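You operate a simulated robot arm through the tools that you are given. There is no shell and no other tool.

You run a simulated robot arm. Do the job below in one go: nothing can be reset, and whatever is moved stays where it is left.

JOB
Set the belt motor's overload to the motor plate and reset it.
Fine: BELT breaker off first; turn the dial, then press its RESET; BELT back on last; leave the other three breakers on, the door open and the mains off. Where these are worked on the way, their far stop is far enough and under half their travel is too little: belt breaker.

Only the result counts: the job must be done as asked and must still hold three seconds after the hand-in. Knocking over, shifting, dropping, spilling or breaking anything else fails it.

ROBOT AND FRAMES
A 7-joint arm with a fingered hand, fixed in place. Base frame: the origin is at the foot of the arm, x ahead of it, y to its left, z up. Units: m, degrees, N and s.
With the tool pointing down near the work surface it reaches from about 0.2 to 0.66 m from the base axis. Its first joint turns from -115.0 to 115.0 degrees. Payload 3.1 kg.
The tool frame sits at the grasp point between the pads (the TCP): z along the fingers, y along the line on which they close. The tips reach 0.022 m beyond it. The gripper opens to 0.112 m. The gripper's body begins 0.06 m behind the TCP. The gripper is a hand of 3 fingers: y runs from the thumb to the fingers, the wrist lies at [0, 0, -0.218] in the tool frame, and closing takes about 1.5 s.
Orientation is told as [roll, pitch, yaw] about the base's x, y, z axes, in that order, counted from this pose: with the fingers straight down and closing along the base's y, the tool's x points along the base's -x, its y along +y and its z along -z.

CONTROLS
- The arm moves only by the tool arm_command. Its argument "steps" is a list of rows, each a list of 6 numbers: the shift along the base's x, y, z in units of 300 mm (1.0 is 300 mm), then the turn, a rotation vector about the base's x, y, z in units of 60 degrees (1.0 is 60 degrees). In form: [[x, y, z, ax, ay, az], ...]. A call has 1 to 20 rows; each row is the pose to reach, as a shift and turn from the pose commanded when the call began. "gripper" is the opening, from 0 (shut) to 1 (fully open), set as the call begins (left out, the last holds). A call with a number of a shift or a turn outside -1 to 1 is refused whole. Rows are played at 5 a second. More than 0.05 m and 8.6 degrees between two rows, or a gripper value outside its range, and nothing of the call is played. Where a pose cannot be reached the arm comes as near as it can. A force on the tool above 40 N (or 10 N above the force at the start of the call, whichever is more), or a blocked arm, ends the call early, and 0.2 s more pass. The fingers move at their own pace (about 0.108 m/s each) and stop on an object; they squeeze with about 33 N. The grip force told is the motor's: it shows also when the fingers shut on nothing. Time passes only in rows, and 0.2 s behind the last, so rows that repeat a pose let the fingers close. The reply holds the time, the measured pose of the TCP, the force on the tool along the base axes, the opening and the grip force, in the units named above and with some noise, with the torque about the TCP (base axes, N m) and any sound that the robot's microphone picked up.
- Cameras (640 x 400 px; columns grow to the right, rows downward): "scene" is fixed at [0.0524, -0.6488, 1.4197]; the picture's right is [1.00, -0.06, 0.00], its down [-0.04, -0.62, -0.78] and it looks along [0.05, 0.78, -0.62] (base axes); focal length 299 px, centre (320, 200). "wrist" rides on the gripper at [0.066, 0.003, -0.08] in the tool frame; the picture's right is [-0.05, 1.00, 0.00], its down [-0.77, -0.04, -0.64] and it looks along [-0.64, -0.03, 0.77] (tool axes); focal length 275 px, centre (320, 200).
- capture(camera): a new picture of that camera. The clock stands still meanwhile.
- slide_trunk(by): slides the trunk up (or, below 0, down) by that many m; the arm rides with it, the base frame stays. It gives what a move gives, with no picture.
- hand_shape(shape): the hand has 3 fingers and takes this shape, open, in about a second: jaw (thumb against the fingers, like two jaws); tri (thumb and two fingers); tip (a fingertip pinch); poke (one finger out to press); point (the index stretched); flat (the hand flat); cup (the hand cupped); fist (a fist). The gripper value then closes the fingers along that shape, each until it touches; the sizes above hold for jaw. It gives what a move gives, with no picture.
- measure_at(camera, pixels): for up to 12 pixels [column, row] of the newest picture of that camera ("zoom" is the newest enlarged one), the place [x, y, z] in the base frame of the surface seen there, good to about 0.003 m. The clock stands still meanwhile.
- inspect(camera, box): a new picture of the part [left, top, right, bottom] of that camera's present view, enlarged. The clock stands still meanwhile.
- finish_job(): hands the job in; it is judged then, once.

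Open the gripper and draw the arm clear of the work before you hand the job in, unless the task says otherwise.

The tools are called after ">>>" as name(argument=value, ...) on one line, values as JSON. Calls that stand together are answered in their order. arm_command: Moves the arm, as the interface text tells. Its arguments: {"type":"object","properties":{"steps":{"type":"array","items":{"type":"array","items":{"type":"number"}}},"gripper":{"type":"number"}},"required":["steps"]} The other tools are called the same way: slide_trunk (by) slides the trunk up or down; hand_shape (shape) gives the hand a shape; capture (camera) takes a picture; measure_at (camera, pixels) gives the place of the surface under pixels of a picture; inspect (camera, box) takes an enlarged picture of a part of a camera's view; finish_job () hands the job in.

At the start:

```text
time: 0.0
eef_pos: [0.3985, -0.1341, 1.2181]
orientation: [0.0, 0.0, 0.0]
ft_force: [0.2, -0.6, 0.3]
wrist_torque: [-0.02, 0.01, 0.02]
grip_width: 0.1118
gripper_force: 0.0
shape: jaw
trunk travel left (down, up): [-0.775, 0.215]
```

scene: 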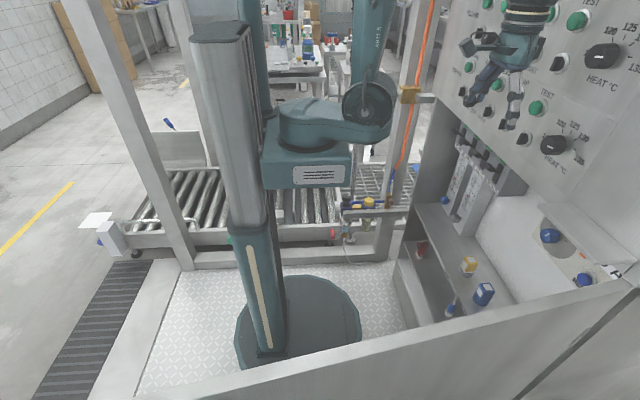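
wrist: 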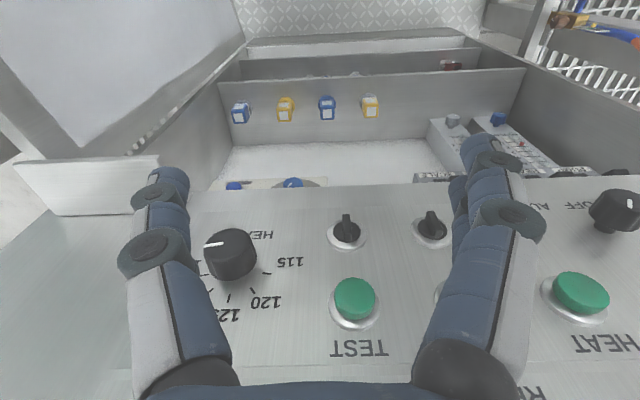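

The scene picture shows a panel at the right with heat dials (px 600,55) and lower compartments; I look closer at parts of both views first.

>>> inspect(camera="scene", box=[430, 0, 640, 130])

>>> inspect(camera="scene", box=[390, 120, 640, 340])

>>> inspect(camera="wrist", box=[180, 20, 640, 260])

```text
3.05 times, centred on (535, 65) of scene
```

zoom: 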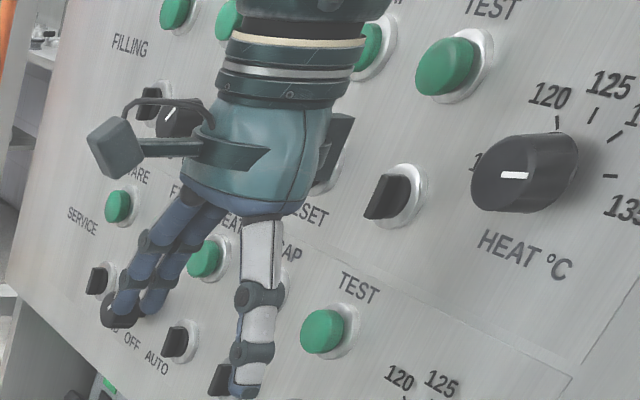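

```text
1.82 times, centred on (515, 230) of scene
```

zoom: 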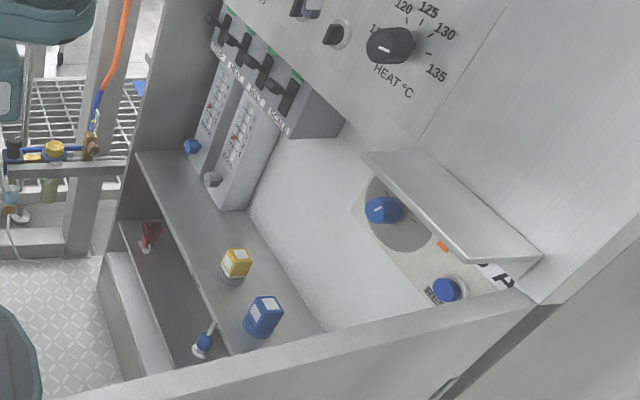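

```text
1.39 times, centred on (410, 140) of wrist
```

zoom: 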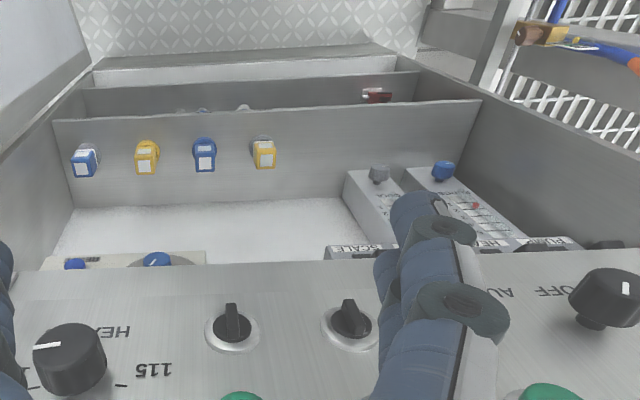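

I measure the main items in the scene picture: dial (550,236), blue button (584,280), breaker levers, strips and the panel.

>>> measure_at(camera="scene", pixels=[[549, 236], [585, 280], [484, 294], [468, 266], [444, 200], [449, 218], [458, 131], [475, 148], [490, 157], [501, 166], [554, 145], [600, 55]])

>>> measure_at(camera="wrist", pixels=[[293, 183], [233, 186], [240, 112], [285, 112], [327, 112], [370, 108], [452, 120], [498, 118], [433, 176], [560, 172], [350, 165], [450, 62]])

>>> inspect(camera="scene", box=[430, 120, 540, 230])

>>> inspect(camera="scene", box=[520, 190, 640, 300])

```text
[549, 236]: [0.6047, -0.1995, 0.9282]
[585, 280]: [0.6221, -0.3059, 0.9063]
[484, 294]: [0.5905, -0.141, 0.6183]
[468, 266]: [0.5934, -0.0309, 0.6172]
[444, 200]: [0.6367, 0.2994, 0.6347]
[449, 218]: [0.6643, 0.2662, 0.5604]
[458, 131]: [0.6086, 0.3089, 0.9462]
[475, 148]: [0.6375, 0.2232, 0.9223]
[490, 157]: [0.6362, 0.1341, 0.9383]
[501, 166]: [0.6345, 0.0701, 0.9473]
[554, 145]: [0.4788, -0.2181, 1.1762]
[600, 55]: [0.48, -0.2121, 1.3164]
```

```text
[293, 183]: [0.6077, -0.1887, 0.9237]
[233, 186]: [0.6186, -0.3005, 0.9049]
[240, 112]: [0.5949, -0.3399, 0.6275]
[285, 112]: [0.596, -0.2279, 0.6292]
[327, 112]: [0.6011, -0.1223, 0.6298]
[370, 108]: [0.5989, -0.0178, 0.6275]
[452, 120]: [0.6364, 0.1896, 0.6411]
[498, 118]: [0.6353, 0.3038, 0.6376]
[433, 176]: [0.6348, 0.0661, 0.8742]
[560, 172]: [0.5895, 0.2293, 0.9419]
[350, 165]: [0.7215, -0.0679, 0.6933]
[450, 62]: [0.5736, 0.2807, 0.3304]
```

```text
3.64 times, centred on (485, 175) of scene
```

zoom: 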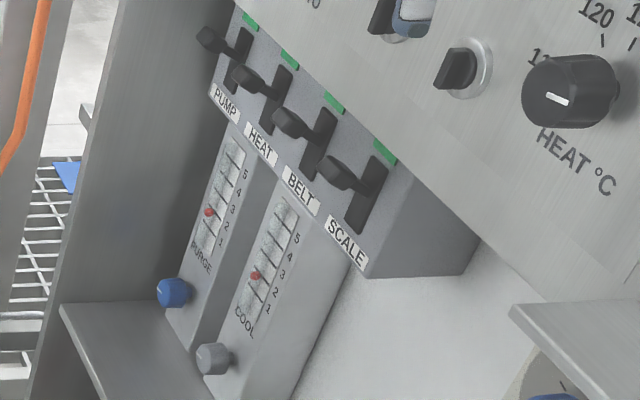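

```text
3.64 times, centred on (580, 245) of scene
```

zoom: 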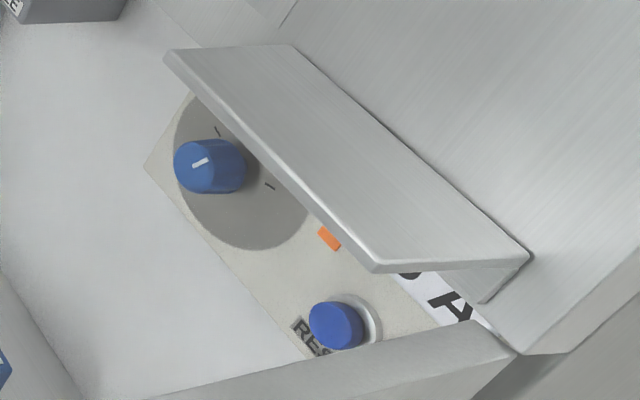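

The BELT breaker is the third lever (y≈0.134) and the overload with dial, RESET and orange flag sits beneath a hood. I look for the motor plate around the conveyor and on the overload.

>>> inspect(camera="scene", box=[70, 100, 230, 260])

>>> inspect(camera="scene", box=[300, 150, 440, 270])

>>> inspect(camera="scene", box=[560, 230, 640, 300])

>>> measure_at(camera="scene", pixels=[[553, 200], [590, 240], [618, 261], [575, 204], [600, 230], [565, 250], [581, 255], [607, 269], [530, 225], [540, 210], [575, 250], [640, 256]])

```text
2.50 times, centred on (150, 180) of scene
```

zoom: 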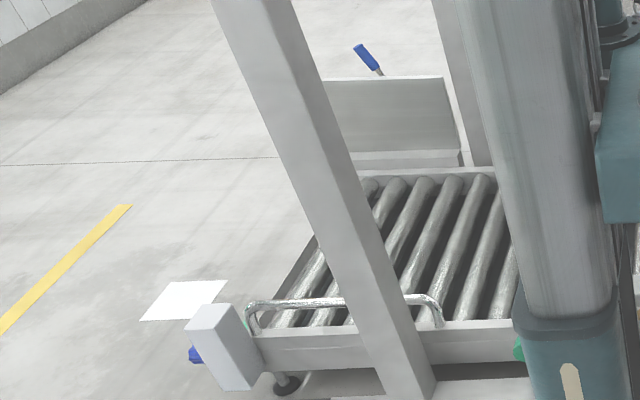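

```text
3.33 times, centred on (370, 210) of scene
```

zoom: 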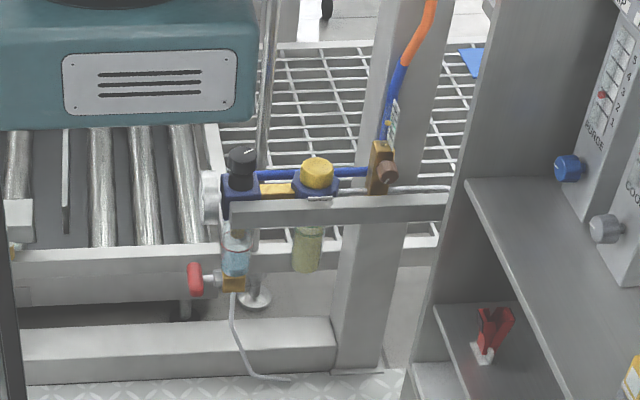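

```text
5.71 times, centred on (600, 265) of scene
```

zoom: 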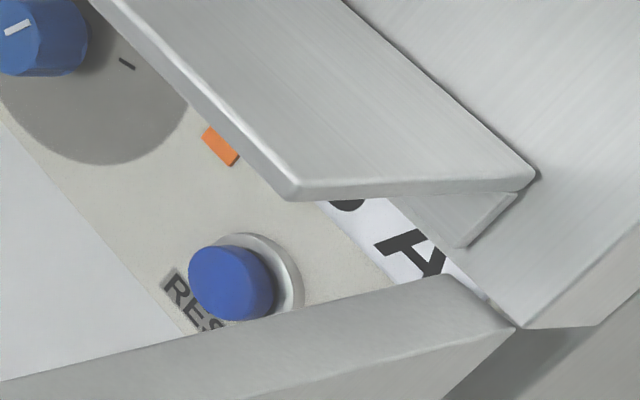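

```text
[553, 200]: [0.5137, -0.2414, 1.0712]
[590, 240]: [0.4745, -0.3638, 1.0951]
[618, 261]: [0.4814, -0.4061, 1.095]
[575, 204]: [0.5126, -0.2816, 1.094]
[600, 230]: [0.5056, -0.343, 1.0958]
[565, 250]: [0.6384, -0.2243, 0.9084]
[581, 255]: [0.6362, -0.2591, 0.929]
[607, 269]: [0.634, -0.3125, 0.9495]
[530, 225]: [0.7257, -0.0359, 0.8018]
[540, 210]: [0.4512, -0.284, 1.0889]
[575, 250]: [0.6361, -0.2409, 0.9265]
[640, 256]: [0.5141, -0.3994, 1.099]
```

The label with "… A" under the hood (zoom (410,255)) may be the motor plate, hidden from above. I measure the arm's links, door, conveyor and shelf edges before lowering to look from lower down.

>>> measure_at(camera="scene", pixels=[[320, 185], [320, 150], [365, 100], [250, 30], [310, 225], [390, 215], [380, 180], [400, 335], [250, 370], [560, 300], [440, 100], [415, 270]])

>>> measure_at(camera="wrist", pixels=[[240, 45], [150, 165], [30, 215], [100, 60], [600, 120], [520, 72], [300, 60], [340, 42], [570, 20], [260, 75], [100, 250], [600, 290]])

```text
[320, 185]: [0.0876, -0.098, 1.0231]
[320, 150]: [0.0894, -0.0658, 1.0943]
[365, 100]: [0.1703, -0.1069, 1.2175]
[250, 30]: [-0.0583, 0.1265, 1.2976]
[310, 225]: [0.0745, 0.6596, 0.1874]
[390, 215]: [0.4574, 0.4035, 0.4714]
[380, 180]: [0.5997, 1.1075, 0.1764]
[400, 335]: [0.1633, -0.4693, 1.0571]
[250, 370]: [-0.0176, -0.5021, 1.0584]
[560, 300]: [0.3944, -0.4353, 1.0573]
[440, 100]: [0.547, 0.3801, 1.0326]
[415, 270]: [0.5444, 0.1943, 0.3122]
```

```text
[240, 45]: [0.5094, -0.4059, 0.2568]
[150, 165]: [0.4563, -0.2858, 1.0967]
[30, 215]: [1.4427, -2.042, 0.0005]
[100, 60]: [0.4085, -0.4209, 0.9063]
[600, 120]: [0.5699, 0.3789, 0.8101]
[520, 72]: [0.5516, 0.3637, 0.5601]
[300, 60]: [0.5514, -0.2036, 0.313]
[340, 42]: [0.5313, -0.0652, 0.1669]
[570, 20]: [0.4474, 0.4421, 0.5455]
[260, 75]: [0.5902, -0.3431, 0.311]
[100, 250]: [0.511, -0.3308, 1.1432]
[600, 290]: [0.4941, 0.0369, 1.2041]
```

The door stands at y≈-0.42…-0.5 up to z 1.06 and the space in front of the cabinet is free. I draw back 0.09 m and then lower the trunk for a view under the hood.

>>> arm_command(steps=[[-0.1, 0, 0, 0, 0, 0], [-0.2, 0.05, 0, 0, 0, 0], [-0.3, 0.1, 0, 0, 0, 0], [-0.3, 0.1, 0, 0, 0, 0]])

>>> slide_trunk(by=-0.15)

>>> capture(camera="scene")

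>>> capture(camera="wrist")

```text
time: 1.0
eef_pos: [0.3091, -0.1043, 1.2171]
orientation: [0.0, 0.0, -0.1]
ft_force: [-0.9, -0.6, 0.6]
wrist_torque: [0.03, 0.02, 0.02]
grip_width: 0.1119
gripper_force: 0.0
shape: jaw
trunk travel left (down, up): [-0.775, 0.215]
```

```text
time: 2.8
eef_pos: [0.3082, -0.1042, 1.0684]
orientation: [0.1, 0.0, 0.1]
ft_force: [-0.6, 0.0, 0.0]
wrist_torque: [-0.02, 0.0, -0.04]
grip_width: 0.1119
gripper_force: 0.1
shape: jaw
trunk travel left (down, up): [-0.625, 0.365]
```

```text
taken
```

scene: 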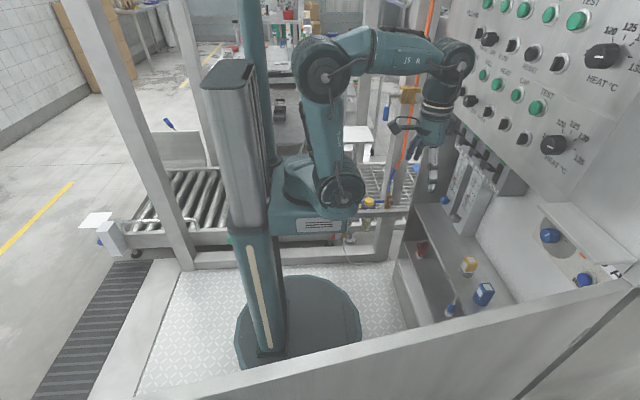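

```text
taken
```

wrist: 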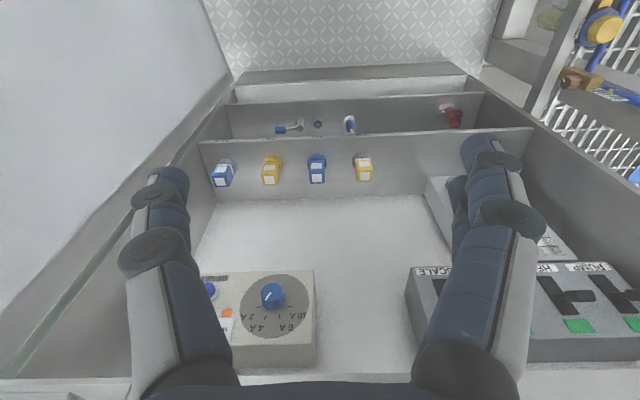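

The overload is now visible (dial at 273,297). I enlarge it.

>>> inspect(camera="wrist", box=[180, 250, 340, 380])

>>> inspect(camera="wrist", box=[400, 220, 640, 380])

>>> measure_at(camera="wrist", pixels=[[273, 297], [210, 288], [226, 313], [250, 330], [228, 328], [300, 350], [285, 280], [420, 285], [480, 345], [560, 345], [578, 327], [557, 298]])

```text
3.08 times, centred on (260, 315) of wrist
```

zoom: 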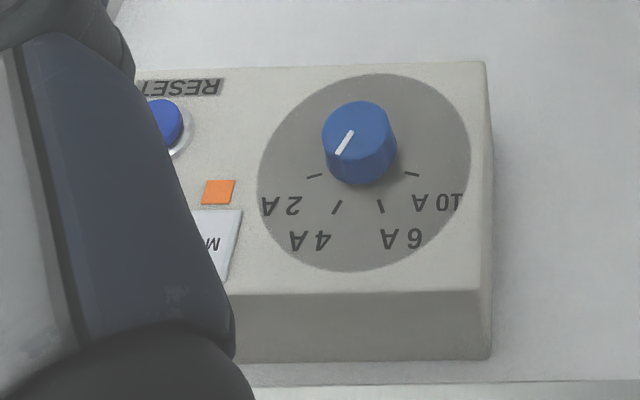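

```text
2.50 times, centred on (520, 300) of wrist
```

zoom: 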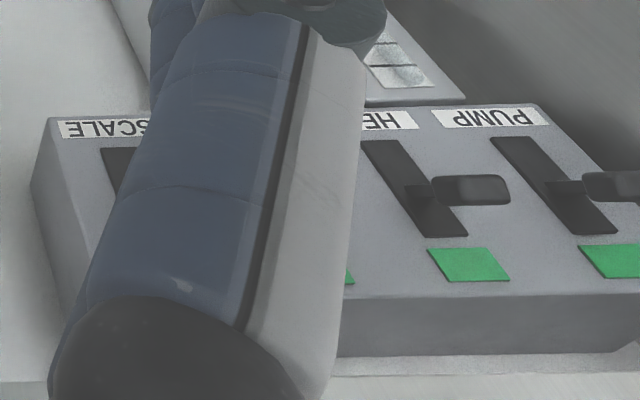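

```text
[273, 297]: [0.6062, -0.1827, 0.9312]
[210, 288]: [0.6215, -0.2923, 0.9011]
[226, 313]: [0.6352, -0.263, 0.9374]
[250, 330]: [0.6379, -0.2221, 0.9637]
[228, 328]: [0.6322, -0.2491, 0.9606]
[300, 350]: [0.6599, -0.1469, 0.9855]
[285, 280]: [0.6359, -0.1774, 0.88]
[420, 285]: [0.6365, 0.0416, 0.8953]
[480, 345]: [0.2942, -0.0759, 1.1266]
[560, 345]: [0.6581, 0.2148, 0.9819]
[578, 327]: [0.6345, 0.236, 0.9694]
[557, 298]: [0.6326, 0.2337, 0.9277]
```

The dial scale reads 2A/4A/6A/10A and a white plate "M…" lies beside the orange flag, hidden by the finger. I shift the hand to y≈-0.22 and pitch it up 40° to look straight at the overload.

>>> arm_command(steps=[[0, -0.08, 0, 0, -0.13, 0], [0, -0.16, 0, 0, -0.26, 0], [0, -0.24, 0, 0, -0.39, 0], [0, -0.32, 0, 0, -0.52, 0], [0, -0.4, 0, 0, -0.65, 0], [0, -0.4, 0, 0, -0.667, 0]])

>>> capture(camera="wrist")

>>> capture(camera="scene")

```text
time: 4.2
eef_pos: [0.3137, -0.2197, 1.0622]
orientation: [0.7, -39.3, 0.5]
ft_force: [0.0, 0.4, 0.0]
wrist_torque: [-0.03, 0.01, 0.04]
grip_width: 0.112
gripper_force: 0.0
shape: jaw
trunk travel left (down, up): [-0.625, 0.365]
```

```text
taken
```

wrist: 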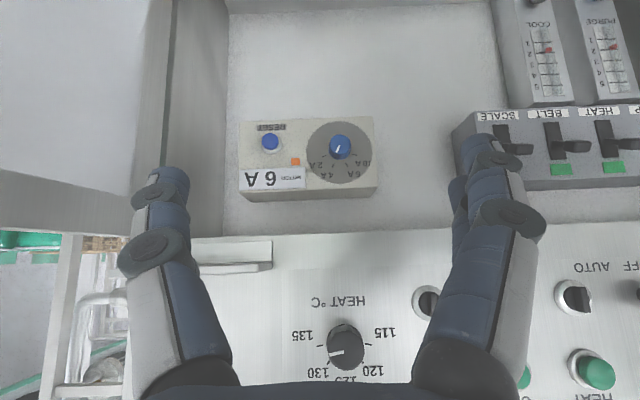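

```text
taken
```

scene: 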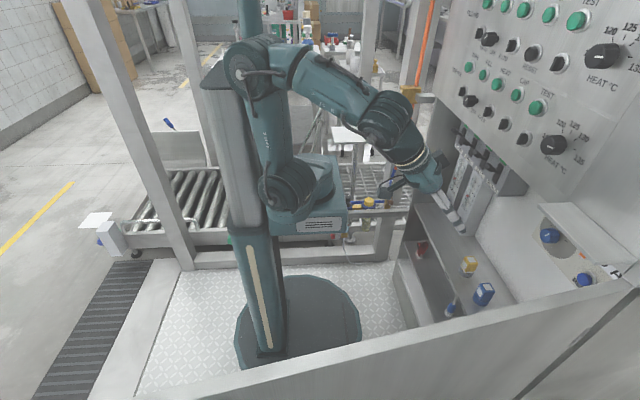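

The plate at (272,178) reads "MOTOR ? A", upside down in the image. I enlarge to tell 6 from 9 and to read the dial.

>>> inspect(camera="wrist", box=[230, 105, 390, 205])

>>> inspect(camera="wrist", box=[440, 90, 640, 215])

```text
4.00 times, centred on (310, 155) of wrist
```

zoom: 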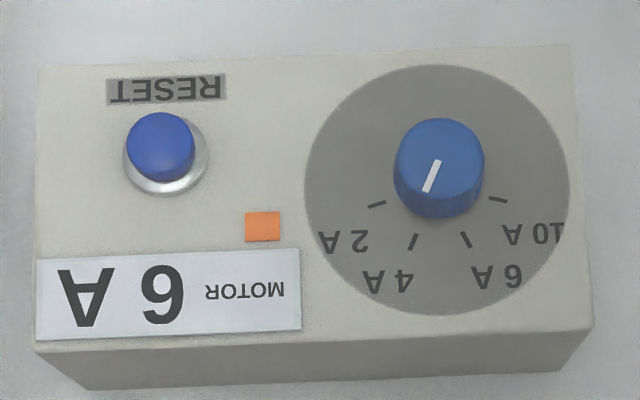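

```text
3.20 times, centred on (540, 152) of wrist
```

zoom: 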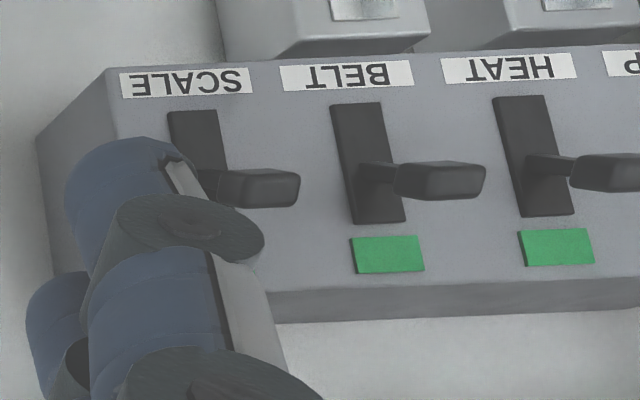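

I must compare the plate digit with the dial's 6, so I enlarge each more.

>>> inspect(camera="wrist", box=[235, 165, 310, 192])

>>> inspect(camera="wrist", box=[305, 125, 375, 185])

```text
8.53 times, centred on (272, 178) of wrist
```

zoom: 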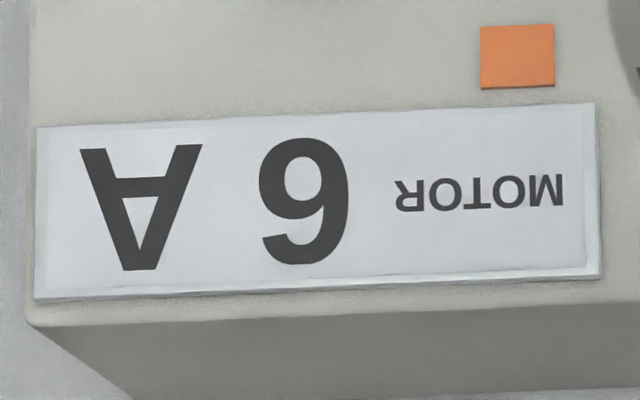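

```text
6.67 times, centred on (340, 155) of wrist
```

zoom: 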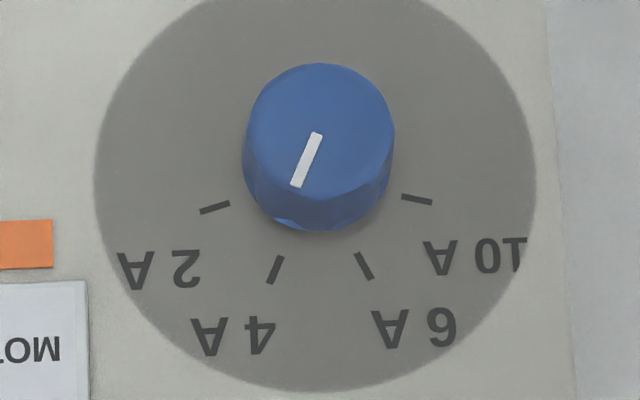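

The plate digit matches the dial's own 6 (loop on the same side), so the plate says 6 A, and the dial points at 4A; it needs about 50° anticlockwise. I measure breaker levers and the dial exactly.

>>> measure_at(camera="wrist", pixels=[[555, 147], [568, 147], [577, 147], [587, 147], [577, 151], [560, 169], [520, 149], [525, 149], [616, 144], [632, 144], [548, 128], [562, 157]])

>>> measure_at(camera="wrist", pixels=[[340, 142], [332, 146], [350, 146], [338, 148], [325, 158], [352, 170], [270, 141], [295, 162], [310, 150], [370, 150], [345, 175], [277, 178]])

```text
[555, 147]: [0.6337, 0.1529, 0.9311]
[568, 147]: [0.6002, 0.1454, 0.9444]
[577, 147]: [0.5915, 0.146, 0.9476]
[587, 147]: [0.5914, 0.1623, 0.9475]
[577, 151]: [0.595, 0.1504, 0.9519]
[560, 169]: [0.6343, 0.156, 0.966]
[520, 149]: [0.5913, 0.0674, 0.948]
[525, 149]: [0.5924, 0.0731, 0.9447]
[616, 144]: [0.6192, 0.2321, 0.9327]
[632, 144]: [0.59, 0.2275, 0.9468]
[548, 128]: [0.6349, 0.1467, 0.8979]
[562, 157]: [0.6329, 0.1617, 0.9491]
```

```text
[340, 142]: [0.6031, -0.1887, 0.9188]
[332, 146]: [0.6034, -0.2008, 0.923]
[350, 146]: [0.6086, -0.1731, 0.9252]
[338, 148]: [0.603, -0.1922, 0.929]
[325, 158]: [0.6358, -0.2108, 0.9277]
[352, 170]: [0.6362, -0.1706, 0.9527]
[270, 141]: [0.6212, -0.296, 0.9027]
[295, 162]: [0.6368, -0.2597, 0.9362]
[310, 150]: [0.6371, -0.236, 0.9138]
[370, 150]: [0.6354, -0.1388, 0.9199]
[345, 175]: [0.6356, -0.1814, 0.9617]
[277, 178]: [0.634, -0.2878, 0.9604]
```

BELT lever tip is at about [0.591, 0.154, 0.945], its neighbours ±0.08 m away. I shape the hand to poke and look at where the finger lies.

>>> hand_shape(shape="poke")

>>> capture(camera="wrist")

>>> inspect(camera="scene", box=[340, 80, 500, 250])

```text
time: 5.0
eef_pos: [0.3126, -0.2222, 1.063]
orientation: [0.7, -39.1, 0.2]
ft_force: [1.2, 0.4, 0.2]
wrist_torque: [-0.01, 0.0, -0.01]
grip_width: 0.0001
gripper_force: 0.1
shape: poke
trunk travel left (down, up): [-0.625, 0.365]
```

```text
taken
```

wrist: 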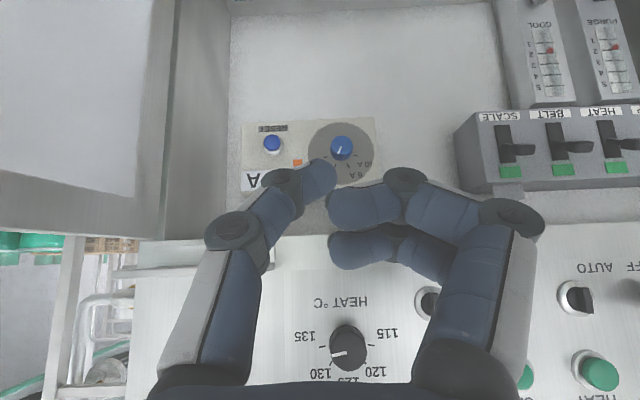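

```text
2.35 times, centred on (420, 165) of scene
```

zoom: 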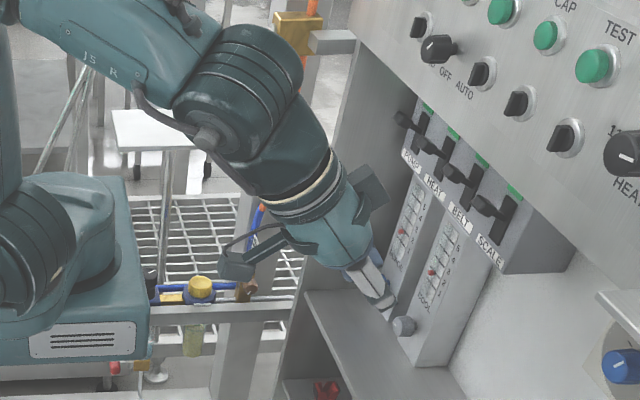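

In "poke" the thumb tip is out at (325,170), with the two fingers curled close behind it. I compare with the "point" shape.

>>> measure_at(camera="wrist", pixels=[[328, 165], [318, 180], [285, 180], [335, 205], [365, 205], [405, 180], [340, 248], [370, 248], [500, 215], [235, 230]])

>>> hand_shape(shape="point")

>>> capture(camera="wrist")

>>> inspect(camera="scene", box=[340, 80, 500, 250])

```text
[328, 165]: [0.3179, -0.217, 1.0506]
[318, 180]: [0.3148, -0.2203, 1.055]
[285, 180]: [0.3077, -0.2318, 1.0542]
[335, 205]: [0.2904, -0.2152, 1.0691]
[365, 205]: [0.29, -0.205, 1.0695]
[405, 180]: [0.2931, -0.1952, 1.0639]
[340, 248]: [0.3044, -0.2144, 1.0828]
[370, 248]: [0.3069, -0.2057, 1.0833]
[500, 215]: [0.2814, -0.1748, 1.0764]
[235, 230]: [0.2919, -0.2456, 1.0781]
```

```text
time: 6.0
eef_pos: [0.3119, -0.2209, 1.0636]
orientation: [0.6, -39.0, 0.2]
ft_force: [0.6, 0.0, 0.1]
wrist_torque: [0.02, 0.01, -0.03]
grip_width: 0.0
gripper_force: 0.1
shape: point
trunk travel left (down, up): [-0.625, 0.365]
```

```text
taken
```

wrist: 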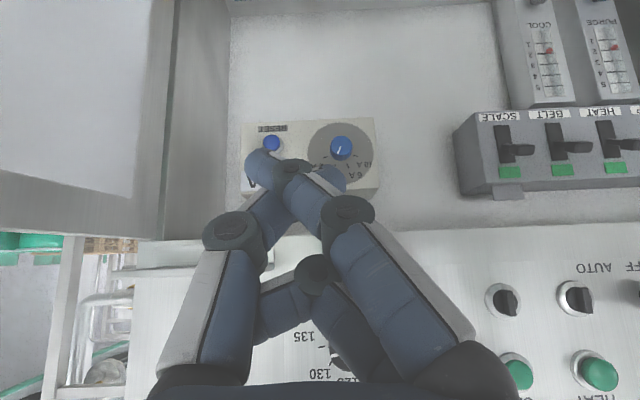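

```text
2.35 times, centred on (420, 165) of scene
```

zoom: 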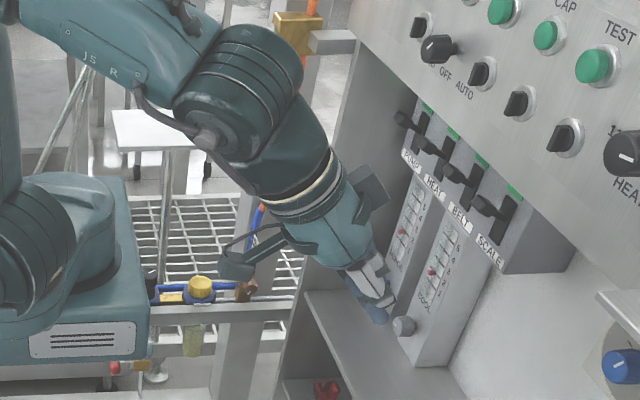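

"Point" crosses the fingers, so "poke" is better (thumb tip ≈0.02 m beyond the TCP on its axis, fingers ≈0.04 m behind the tip). I return to poke and lower the trunk by 0.09 m.

>>> hand_shape(shape="poke")

>>> slide_trunk(by=-0.09)

>>> arm_command(steps=[[0, 0.14, 0, 0, 0, 0], [0, 0.28, 0, 0, 0, 0], [0, 0.42, 0, 0, 0, 0], [0, 0.56, 0, 0, 0, 0], [0, 0.7, 0, 0, 0, 0], [0, 0.84, 0, 0, 0, 0], [0, 0.98, 0, 0, 0, 0], [0, 1.0, 0, 0, 0, 0]])

>>> capture(camera="scene")

```text
time: 6.8
eef_pos: [0.3127, -0.2223, 1.0627]
orientation: [0.7, -39.1, 0.2]
ft_force: [-0.1, 0.3, 0.4]
wrist_torque: [-0.01, 0.01, 0.0]
grip_width: 0.0002
gripper_force: 0.2
shape: poke
trunk travel left (down, up): [-0.625, 0.365]
```

```text
time: 8.1
eef_pos: [0.3152, -0.2204, 0.9636]
orientation: [1.5, -38.0, -0.2]
ft_force: [-0.4, 0.2, -0.8]
wrist_torque: [-0.02, -0.01, 0.02]
grip_width: 0.0001
gripper_force: 0.0
shape: poke
trunk travel left (down, up): [-0.535, 0.455]
```

```text
time: 9.9
eef_pos: [0.3089, 0.0741, 0.9756]
orientation: [0.1, -40.1, -0.1]
ft_force: [-0.4, 0.2, -0.3]
wrist_torque: [-0.02, 0.0, 0.0]
grip_width: 0.0
gripper_force: 0.0
shape: poke
out of reach, approached as far as the arm can: row 1, 2, 3, 4, 5, 6
trunk travel left (down, up): [-0.535, 0.455]
```

```text
taken
```

scene: 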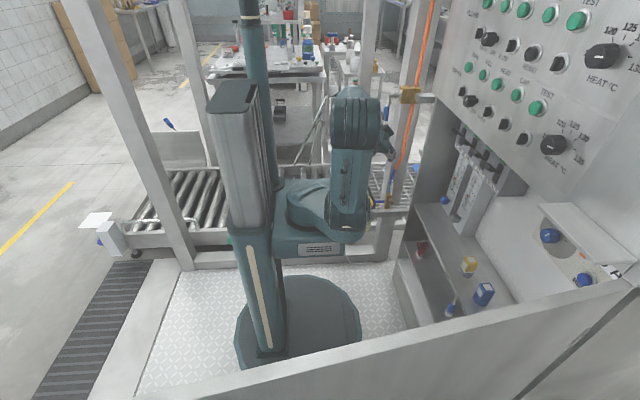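

The arm now stands at y≈0.074. I move forward to x≈0.48, y≈0.154 and pitch to horizontal, still clear of the levers (x≥0.59).

>>> arm_command(steps=[[0.08, 0.04, 0, 0, -0.12, 0], [0.16, 0.08, 0, 0, -0.24, 0], [0.24, 0.12, 0, 0, -0.36, 0], [0.32, 0.16, 0, 0, -0.48, 0], [0.4, 0.2, 0, 0, -0.6, 0], [0.48, 0.23, 0, 0, -0.72, 0], [0.57, 0.26, 0, 0, -0.833, 0], [0.57, 0.26, 0, 0, -0.833, 0]])

>>> capture(camera="wrist")

>>> capture(camera="scene")

```text
time: 11.7
eef_pos: [0.4785, 0.1521, 0.9781]
orientation: [147.9, -89.8, -147.9]
ft_force: [0.4, 0.8, 0.3]
wrist_torque: [0.0, 0.0, 0.01]
grip_width: 0.0
gripper_force: 0.0
shape: poke
trunk travel left (down, up): [-0.535, 0.455]
```

```text
taken
```

wrist: 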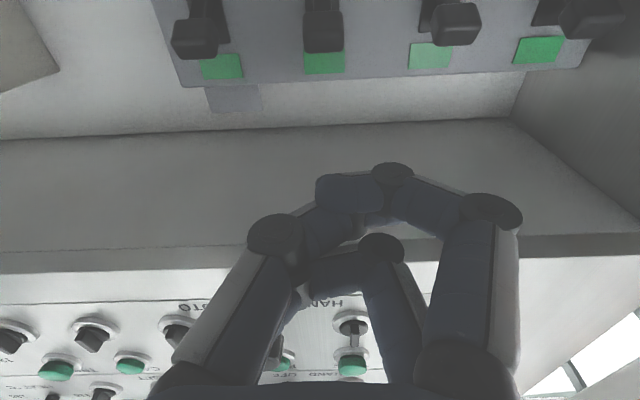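

```text
taken
```

scene: 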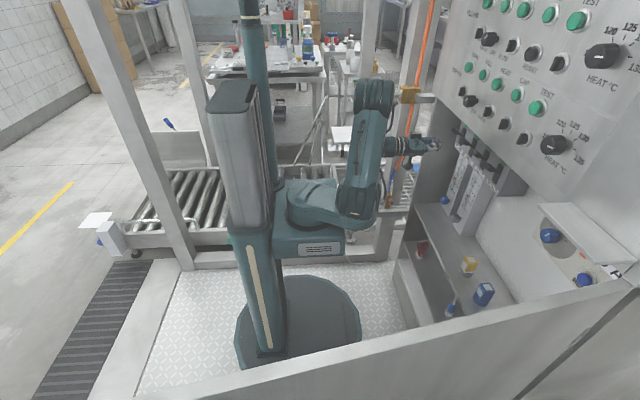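

The fingers appear tangled after the "point" shape (index overlies thumb at (345,190)). I reopen to jaw here in free space, then shape poke afresh.

>>> hand_shape(shape="jaw")

>>> hand_shape(shape="poke")

>>> capture(camera="wrist")

>>> inspect(camera="scene", box=[360, 90, 540, 220])

```text
time: 12.6
eef_pos: [0.4787, 0.1515, 0.9777]
orientation: [52.8, -90.0, -52.6]
ft_force: [0.1, 0.5, -0.4]
wrist_torque: [0.0, -0.01, 0.0]
grip_width: 0.0159
gripper_force: 0.0
shape: jaw
trunk travel left (down, up): [-0.535, 0.455]
```

```text
time: 13.5
eef_pos: [0.4771, 0.152, 0.978]
orientation: [48.5, -90.0, -48.6]
ft_force: [-0.2, 0.0, -0.1]
wrist_torque: [0.0, -0.01, 0.01]
grip_width: 0.0
gripper_force: 0.0
shape: poke
trunk travel left (down, up): [-0.535, 0.455]
```

```text
taken
```

wrist: 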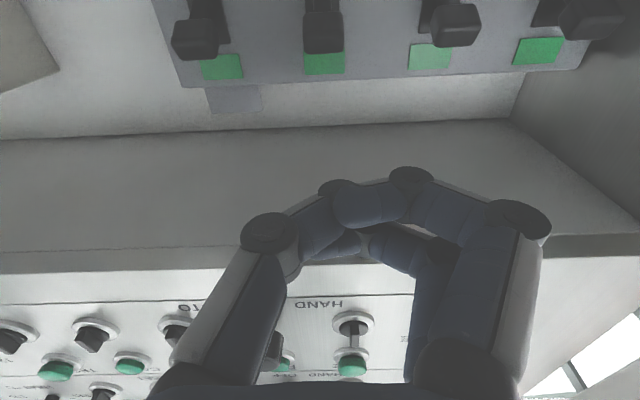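

```text
3.08 times, centred on (450, 155) of scene
```

zoom: 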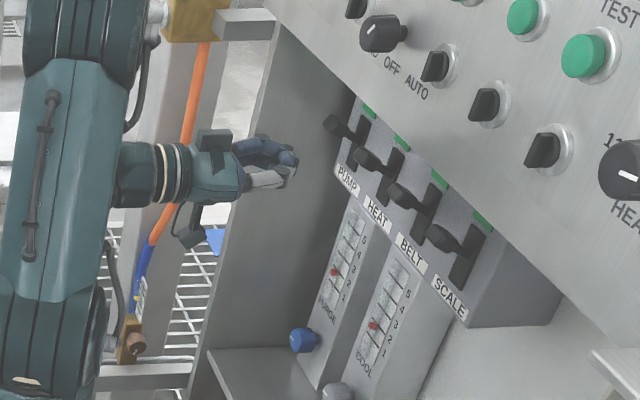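

After "jaw" the fingers opened only to 0.016 m, so they aren't freed. I command jaw again and full opening with wait time, then look.

>>> hand_shape(shape="jaw")

>>> arm_command(steps=[[0, 0, 0, 0, 0, 0], [0, 0, 0, 0, 0, 0], [0, 0, 0, 0, 0, 0], [0, 0, 0, 0, 0, 0], [0, 0, 0, 0, 0, 0]], gripper=1)

>>> capture(camera="wrist")

```text
time: 14.4
eef_pos: [0.4782, 0.1528, 0.9783]
orientation: [47.5, -90.1, -47.5]
ft_force: [0.5, 1.2, 0.4]
wrist_torque: [0.0, -0.03, 0.02]
grip_width: 0.0161
gripper_force: 0.1
shape: jaw
trunk travel left (down, up): [-0.535, 0.455]
```

```text
time: 15.6
eef_pos: [0.4784, 0.1517, 0.978]
orientation: [45.0, -90.0, -45.0]
ft_force: [0.1, -0.3, 0.4]
wrist_torque: [0.0, 0.01, 0.02]
grip_width: 0.016
gripper_force: 0.1
shape: jaw
trunk travel left (down, up): [-0.535, 0.455]
```

```text
taken
```

wrist: 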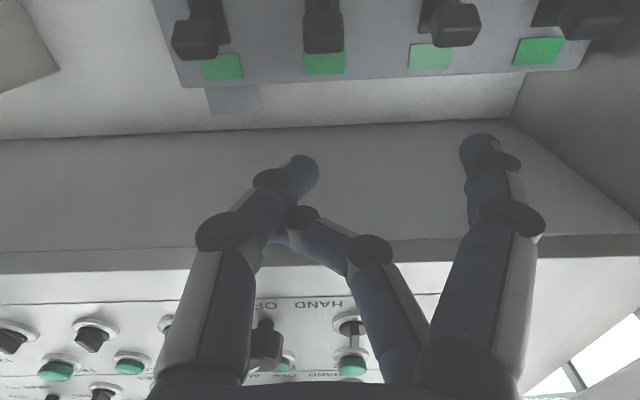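

The second finger is hooked past the thumb at (300,215). I back off 0.1 m and try other shapes (flat, then jaw) to untangle.

>>> arm_command(steps=[[-0.12, 0, 0, 0, 0, 0], [-0.24, 0, 0, 0, 0, 0], [-0.33, 0, 0, 0, 0, 0], [-0.33, 0, 0, 0, 0, 0]])

>>> hand_shape(shape="flat")

>>> capture(camera="wrist")

```text
time: 16.6
eef_pos: [0.3798, 0.155, 0.9777]
orientation: [9.9, -89.9, -9.8]
ft_force: [-1.3, -0.5, 0.0]
wrist_torque: [-0.02, 0.0, -0.02]
grip_width: 0.0161
gripper_force: 0.2
shape: jaw
trunk travel left (down, up): [-0.535, 0.455]
```

```text
time: 17.5
eef_pos: [0.3804, 0.1542, 0.9792]
orientation: [47.9, -90.0, -47.9]
ft_force: [0.2, 0.0, -0.2]
wrist_torque: [0.0, 0.0, 0.0]
grip_width: 0.0
gripper_force: 0.0
shape: flat
trunk travel left (down, up): [-0.535, 0.455]
```

```text
taken
```

wrist: 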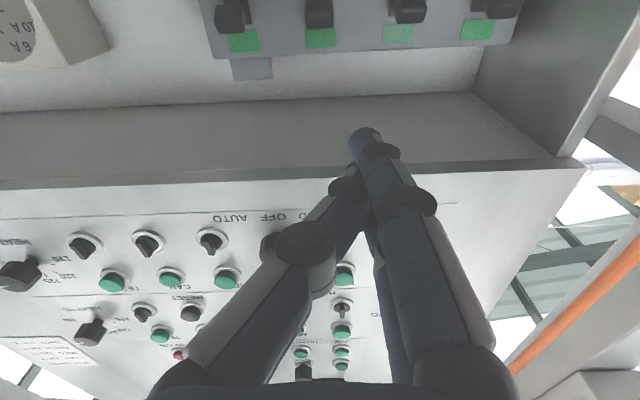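

In "flat" the fingers are straight and no longer hooked. I now go to jaw and look.

>>> hand_shape(shape="jaw")

>>> capture(camera="wrist")

```text
time: 18.4
eef_pos: [0.3782, 0.1542, 0.9796]
orientation: [43.4, -90.1, -43.3]
ft_force: [-0.3, 0.6, -0.2]
wrist_torque: [0.0, -0.01, 0.01]
grip_width: 0.1118
gripper_force: 0.1
shape: jaw
trunk travel left (down, up): [-0.535, 0.455]
```

```text
taken
```

wrist: 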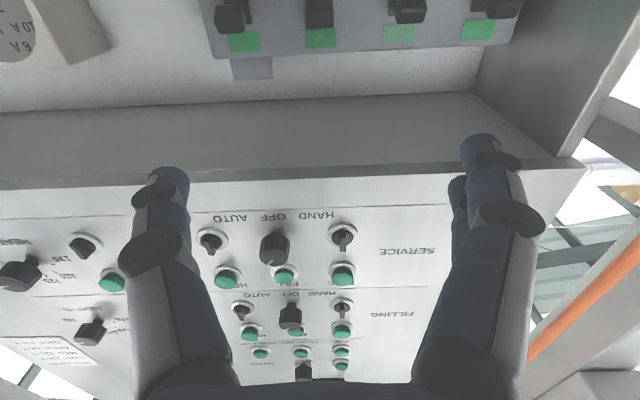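

The hand is freed and fully open (0.112 m). I shape poke now and check.

>>> hand_shape(shape="poke")

>>> capture(camera="wrist")

>>> measure_at(camera="wrist", pixels=[[328, 165], [318, 180], [335, 205], [365, 205], [405, 180], [340, 248], [285, 180]])

```text
time: 19.3
eef_pos: [0.3791, 0.1552, 0.9787]
orientation: [43.1, -90.1, -43.1]
ft_force: [1.5, 0.7, -0.8]
wrist_torque: [-0.02, 0.03, 0.01]
grip_width: 0.0
gripper_force: 0.0
shape: poke
trunk travel left (down, up): [-0.535, 0.455]
```

```text
taken
```

wrist: 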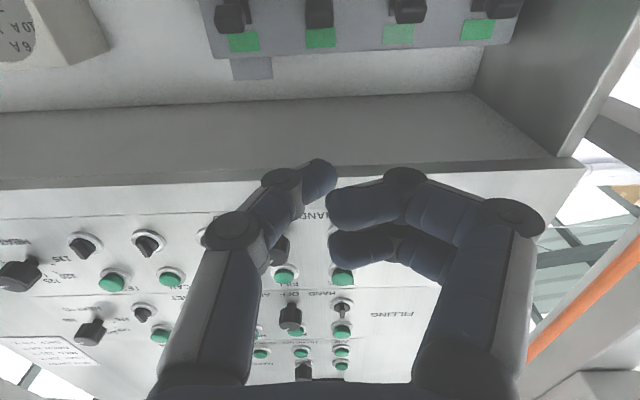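

```text
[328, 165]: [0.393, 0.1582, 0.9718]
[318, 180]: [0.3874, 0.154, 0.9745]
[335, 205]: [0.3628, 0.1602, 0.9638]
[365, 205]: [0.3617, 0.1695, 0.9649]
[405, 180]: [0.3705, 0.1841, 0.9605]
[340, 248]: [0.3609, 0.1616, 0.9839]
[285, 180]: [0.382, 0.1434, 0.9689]
```

Poke is right now: thumb tip at ≈[0.397,0.156,0.975]. I advance to x≈0.588 above the BELT lever (lever top ≈0.953, thumb underside ≈0.971).

>>> arm_command(steps=[[0.12, 0, 0, 0, 0, 0], [0.24, 0, 0, 0, 0, 0], [0.36, 0, 0, 0, 0, 0], [0.48, 0, 0, 0, 0, 0], [0.58, 0, 0, 0, 0, 0], [0.66, 0, 0, 0, 0, 0], [0.697, 0, 0, 0, 0, 0], [0.697, 0, 0, 0, 0, 0]])

>>> capture(camera="wrist")

>>> inspect(camera="scene", box=[400, 100, 560, 220])

```text
time: 21.1
eef_pos: [0.5898, 0.1548, 0.9775]
orientation: [-19.6, -90.0, 19.6]
ft_force: [0.4, -0.4, 1.1]
wrist_torque: [0.02, 0.01, 0.02]
grip_width: 0.0001
gripper_force: 0.0
shape: poke
trunk travel left (down, up): [-0.535, 0.455]
```

```text
taken
```

wrist: 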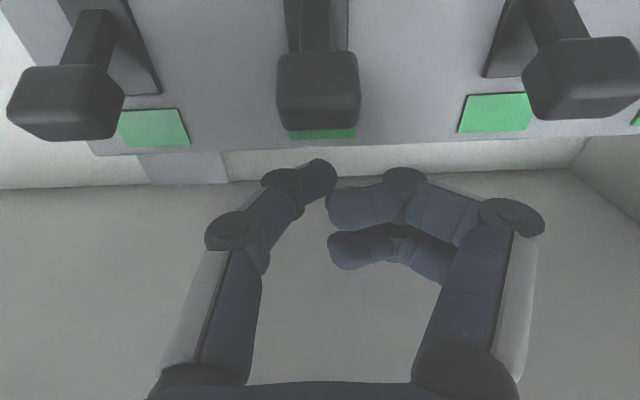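

```text
3.33 times, centred on (480, 160) of scene
```

zoom: 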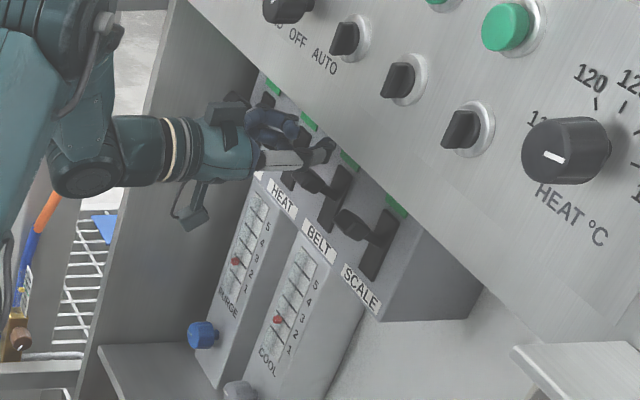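

The thumb tip (320,170) lies straight above the BELT lever head (318,90). I press straight down 0.06 m in small steps.

>>> arm_command(steps=[[0, 0, -0.02, 0, 0, 0], [0, 0, -0.04, 0, 0, 0], [0, 0, -0.06, 0, 0, 0], [0, 0, -0.08, 0, 0, 0], [0, 0, -0.1, 0, 0, 0], [0, 0, -0.12, 0, 0, 0], [0, 0, -0.14, 0, 0, 0], [0, 0, -0.16, 0, 0, 0], [0, 0, -0.18, 0, 0, 0], [0, 0, -0.2, 0, 0, 0]])

>>> capture(camera="wrist")

```text
time: 23.3
eef_pos: [0.5914, 0.1533, 0.9209]
orientation: [-4.3, -90.0, 4.4]
ft_force: [0.6, 0.2, 0.0]
wrist_torque: [0.03, -0.01, 0.01]
grip_width: 0.0002
gripper_force: 0.0
shape: poke
trunk travel left (down, up): [-0.535, 0.455]
```

```text
taken
```

wrist: 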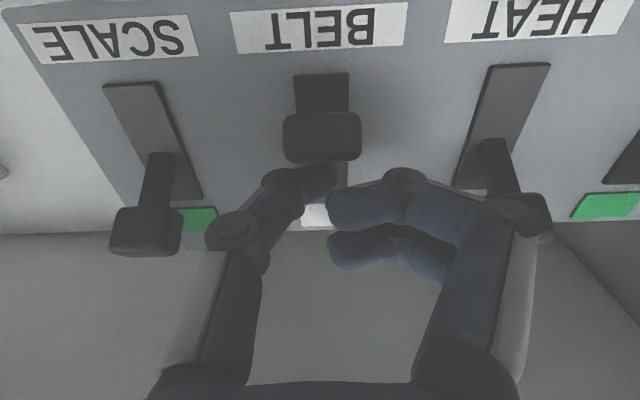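

The BELT lever has gone down and its window at (315,215) shows white; no force remains. I press a little further (0.012 m) to make sure it's at its stop.

>>> arm_command(steps=[[0, 0, -0.013, 0, 0, 0], [0, 0, -0.026, 0, 0, 0], [0, 0, -0.04, 0, 0, 0], [0, 0, -0.04, 0, 0, 0]])

>>> capture(camera="wrist")

>>> measure_at(camera="wrist", pixels=[[320, 120], [320, 150], [320, 85], [145, 235], [315, 215], [500, 180]])

```text
time: 24.3
eef_pos: [0.5866, 0.1538, 0.9136]
orientation: [165.8, -89.1, -165.8]
ft_force: [-4.2, 0.6, 39.7]
wrist_torque: [0.01, -0.64, 0.01]
grip_width: 0.0
gripper_force: 0.1
shape: poke
trunk travel left (down, up): [-0.535, 0.455]
```

```text
taken
```

wrist: 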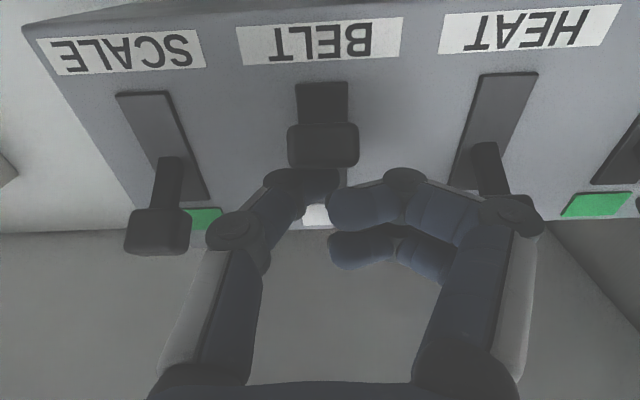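

```text
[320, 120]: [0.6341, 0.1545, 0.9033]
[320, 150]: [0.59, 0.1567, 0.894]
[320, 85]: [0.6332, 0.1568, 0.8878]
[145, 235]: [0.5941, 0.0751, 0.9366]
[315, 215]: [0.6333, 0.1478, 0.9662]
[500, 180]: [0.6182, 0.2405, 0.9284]
```

The stop was met (40 N) with the lever down at z≈0.895. I ease up 0.012 m, then draw straight back from the breakers.

>>> arm_command(steps=[[0, 0, 0.02, 0, 0, 0], [0, 0, 0.04, 0, 0, 0], [-0.08, 0, 0.04, 0, 0, 0], [-0.2, 0, 0.04, 0, 0, 0], [-0.34, 0, 0.04, 0, 0, 0], [-0.48, 0, 0.04, 0, 0, 0], [-0.48, 0, 0.04, 0, 0, 0]])

>>> capture(camera="wrist")

>>> inspect(camera="scene", box=[400, 100, 560, 220])

```text
time: 25.9
eef_pos: [0.4446, 0.1522, 0.9169]
orientation: [60.2, -90.0, -60.2]
ft_force: [-0.9, -0.3, -0.5]
wrist_torque: [0.0, -0.03, 0.0]
grip_width: 0.0
gripper_force: 0.1
shape: poke
trunk travel left (down, up): [-0.535, 0.455]
```

```text
taken
```

wrist: 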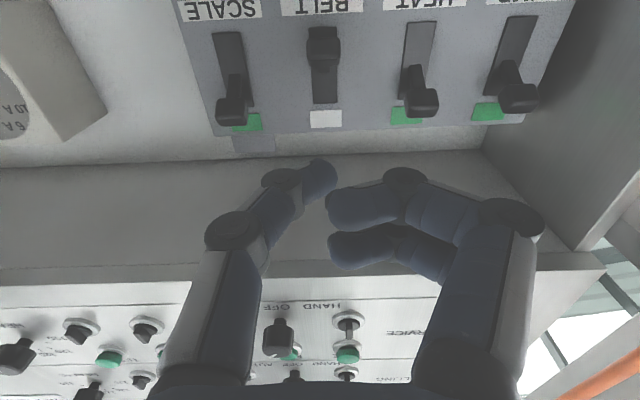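

```text
3.33 times, centred on (480, 160) of scene
```

zoom: 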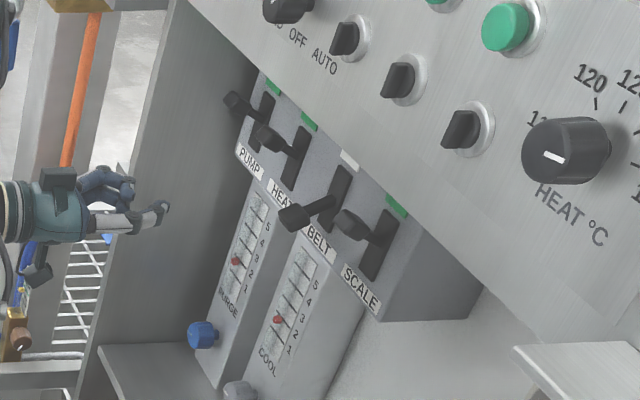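

BELT is off (white window) and the other three remain on (green). I now travel at x≈0.42 across to the dial, y≈-0.187.

>>> arm_command(steps=[[-0.05, -0.14, 0, 0, 0, 0], [-0.1, -0.28, 0, 0, 0, 0], [-0.1, -0.42, 0, 0, 0, 0], [-0.1, -0.56, 0, 0, 0, 0], [-0.1, -0.7, 0, 0, 0, 0], [-0.1, -0.84, 0, 0, 0, 0], [-0.1, -0.98, 0, 0, 0, 0], [-0.1, -1.0, 0, 0, 0, 0]])

>>> hand_shape(shape="jaw")

>>> capture(camera="scene")

>>> capture(camera="wrist")

```text
time: 27.7
eef_pos: [0.4282, -0.0852, 0.9113]
orientation: [121.4, -90.0, -121.7]
ft_force: [-0.5, 0.3, -0.1]
wrist_torque: [0.01, -0.02, 0.03]
grip_width: 0.0002
gripper_force: 0.0
shape: poke
out of reach, approached as far as the arm can: row 6, 7, 8
trunk travel left (down, up): [-0.535, 0.455]
```

```text
time: 28.6
eef_pos: [0.4282, -0.0846, 0.9115]
orientation: [146.0, -90.0, -146.1]
ft_force: [-0.6, -0.2, -0.3]
wrist_torque: [0.01, 0.02, 0.02]
grip_width: 0.112
gripper_force: 0.1
shape: jaw
trunk travel left (down, up): [-0.535, 0.455]
```

```text
taken
```

scene: 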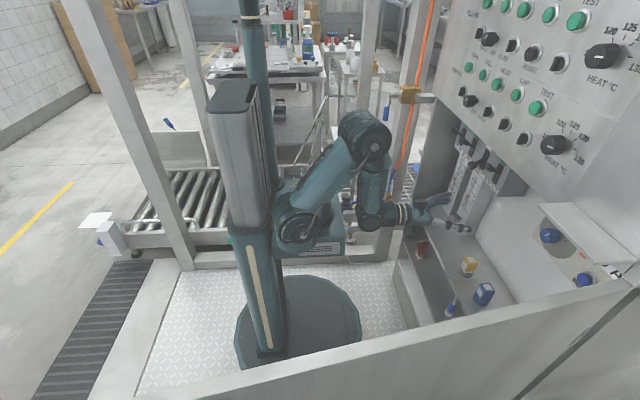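

```text
taken
```

wrist: 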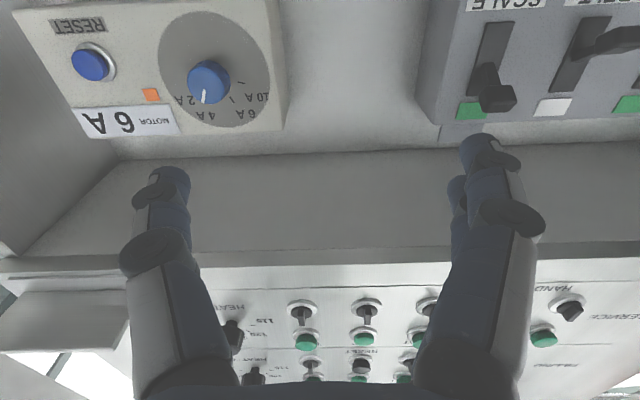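

The arm stopped short at y≈-0.085 (row 6–8 out of reach), the target being too close in. I try going forward to x≈0.5 while moving sideways.

>>> arm_command(steps=[[0.1, 0, 0, 0, 0, 0], [0.2, -0.02, 0, 0, 0, 0], [0.24, -0.06, 0, 0, 0, 0], [0.24, -0.14, 0, 0, 0, 0], [0.24, -0.22, 0, 0, 0, 0], [0.24, -0.28, 0, 0, 0, 0], [0.24, -0.28, 0, 0, 0, 0]])

>>> capture(camera="scene")

```text
time: 30.2
eef_pos: [0.4795, -0.0864, 0.9147]
orientation: [59.0, -90.0, -59.1]
ft_force: [0.2, 1.1, 0.5]
wrist_torque: [0.0, 0.0, -0.02]
grip_width: 0.1122
gripper_force: 0.1
shape: jaw
out of reach, approached as far as the arm can: row 2, 3, 4, 5, 6, 7
trunk travel left (down, up): [-0.535, 0.455]
```

```text
taken
```

scene: 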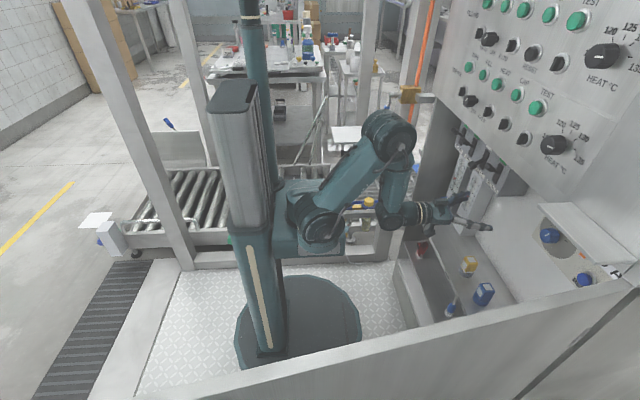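

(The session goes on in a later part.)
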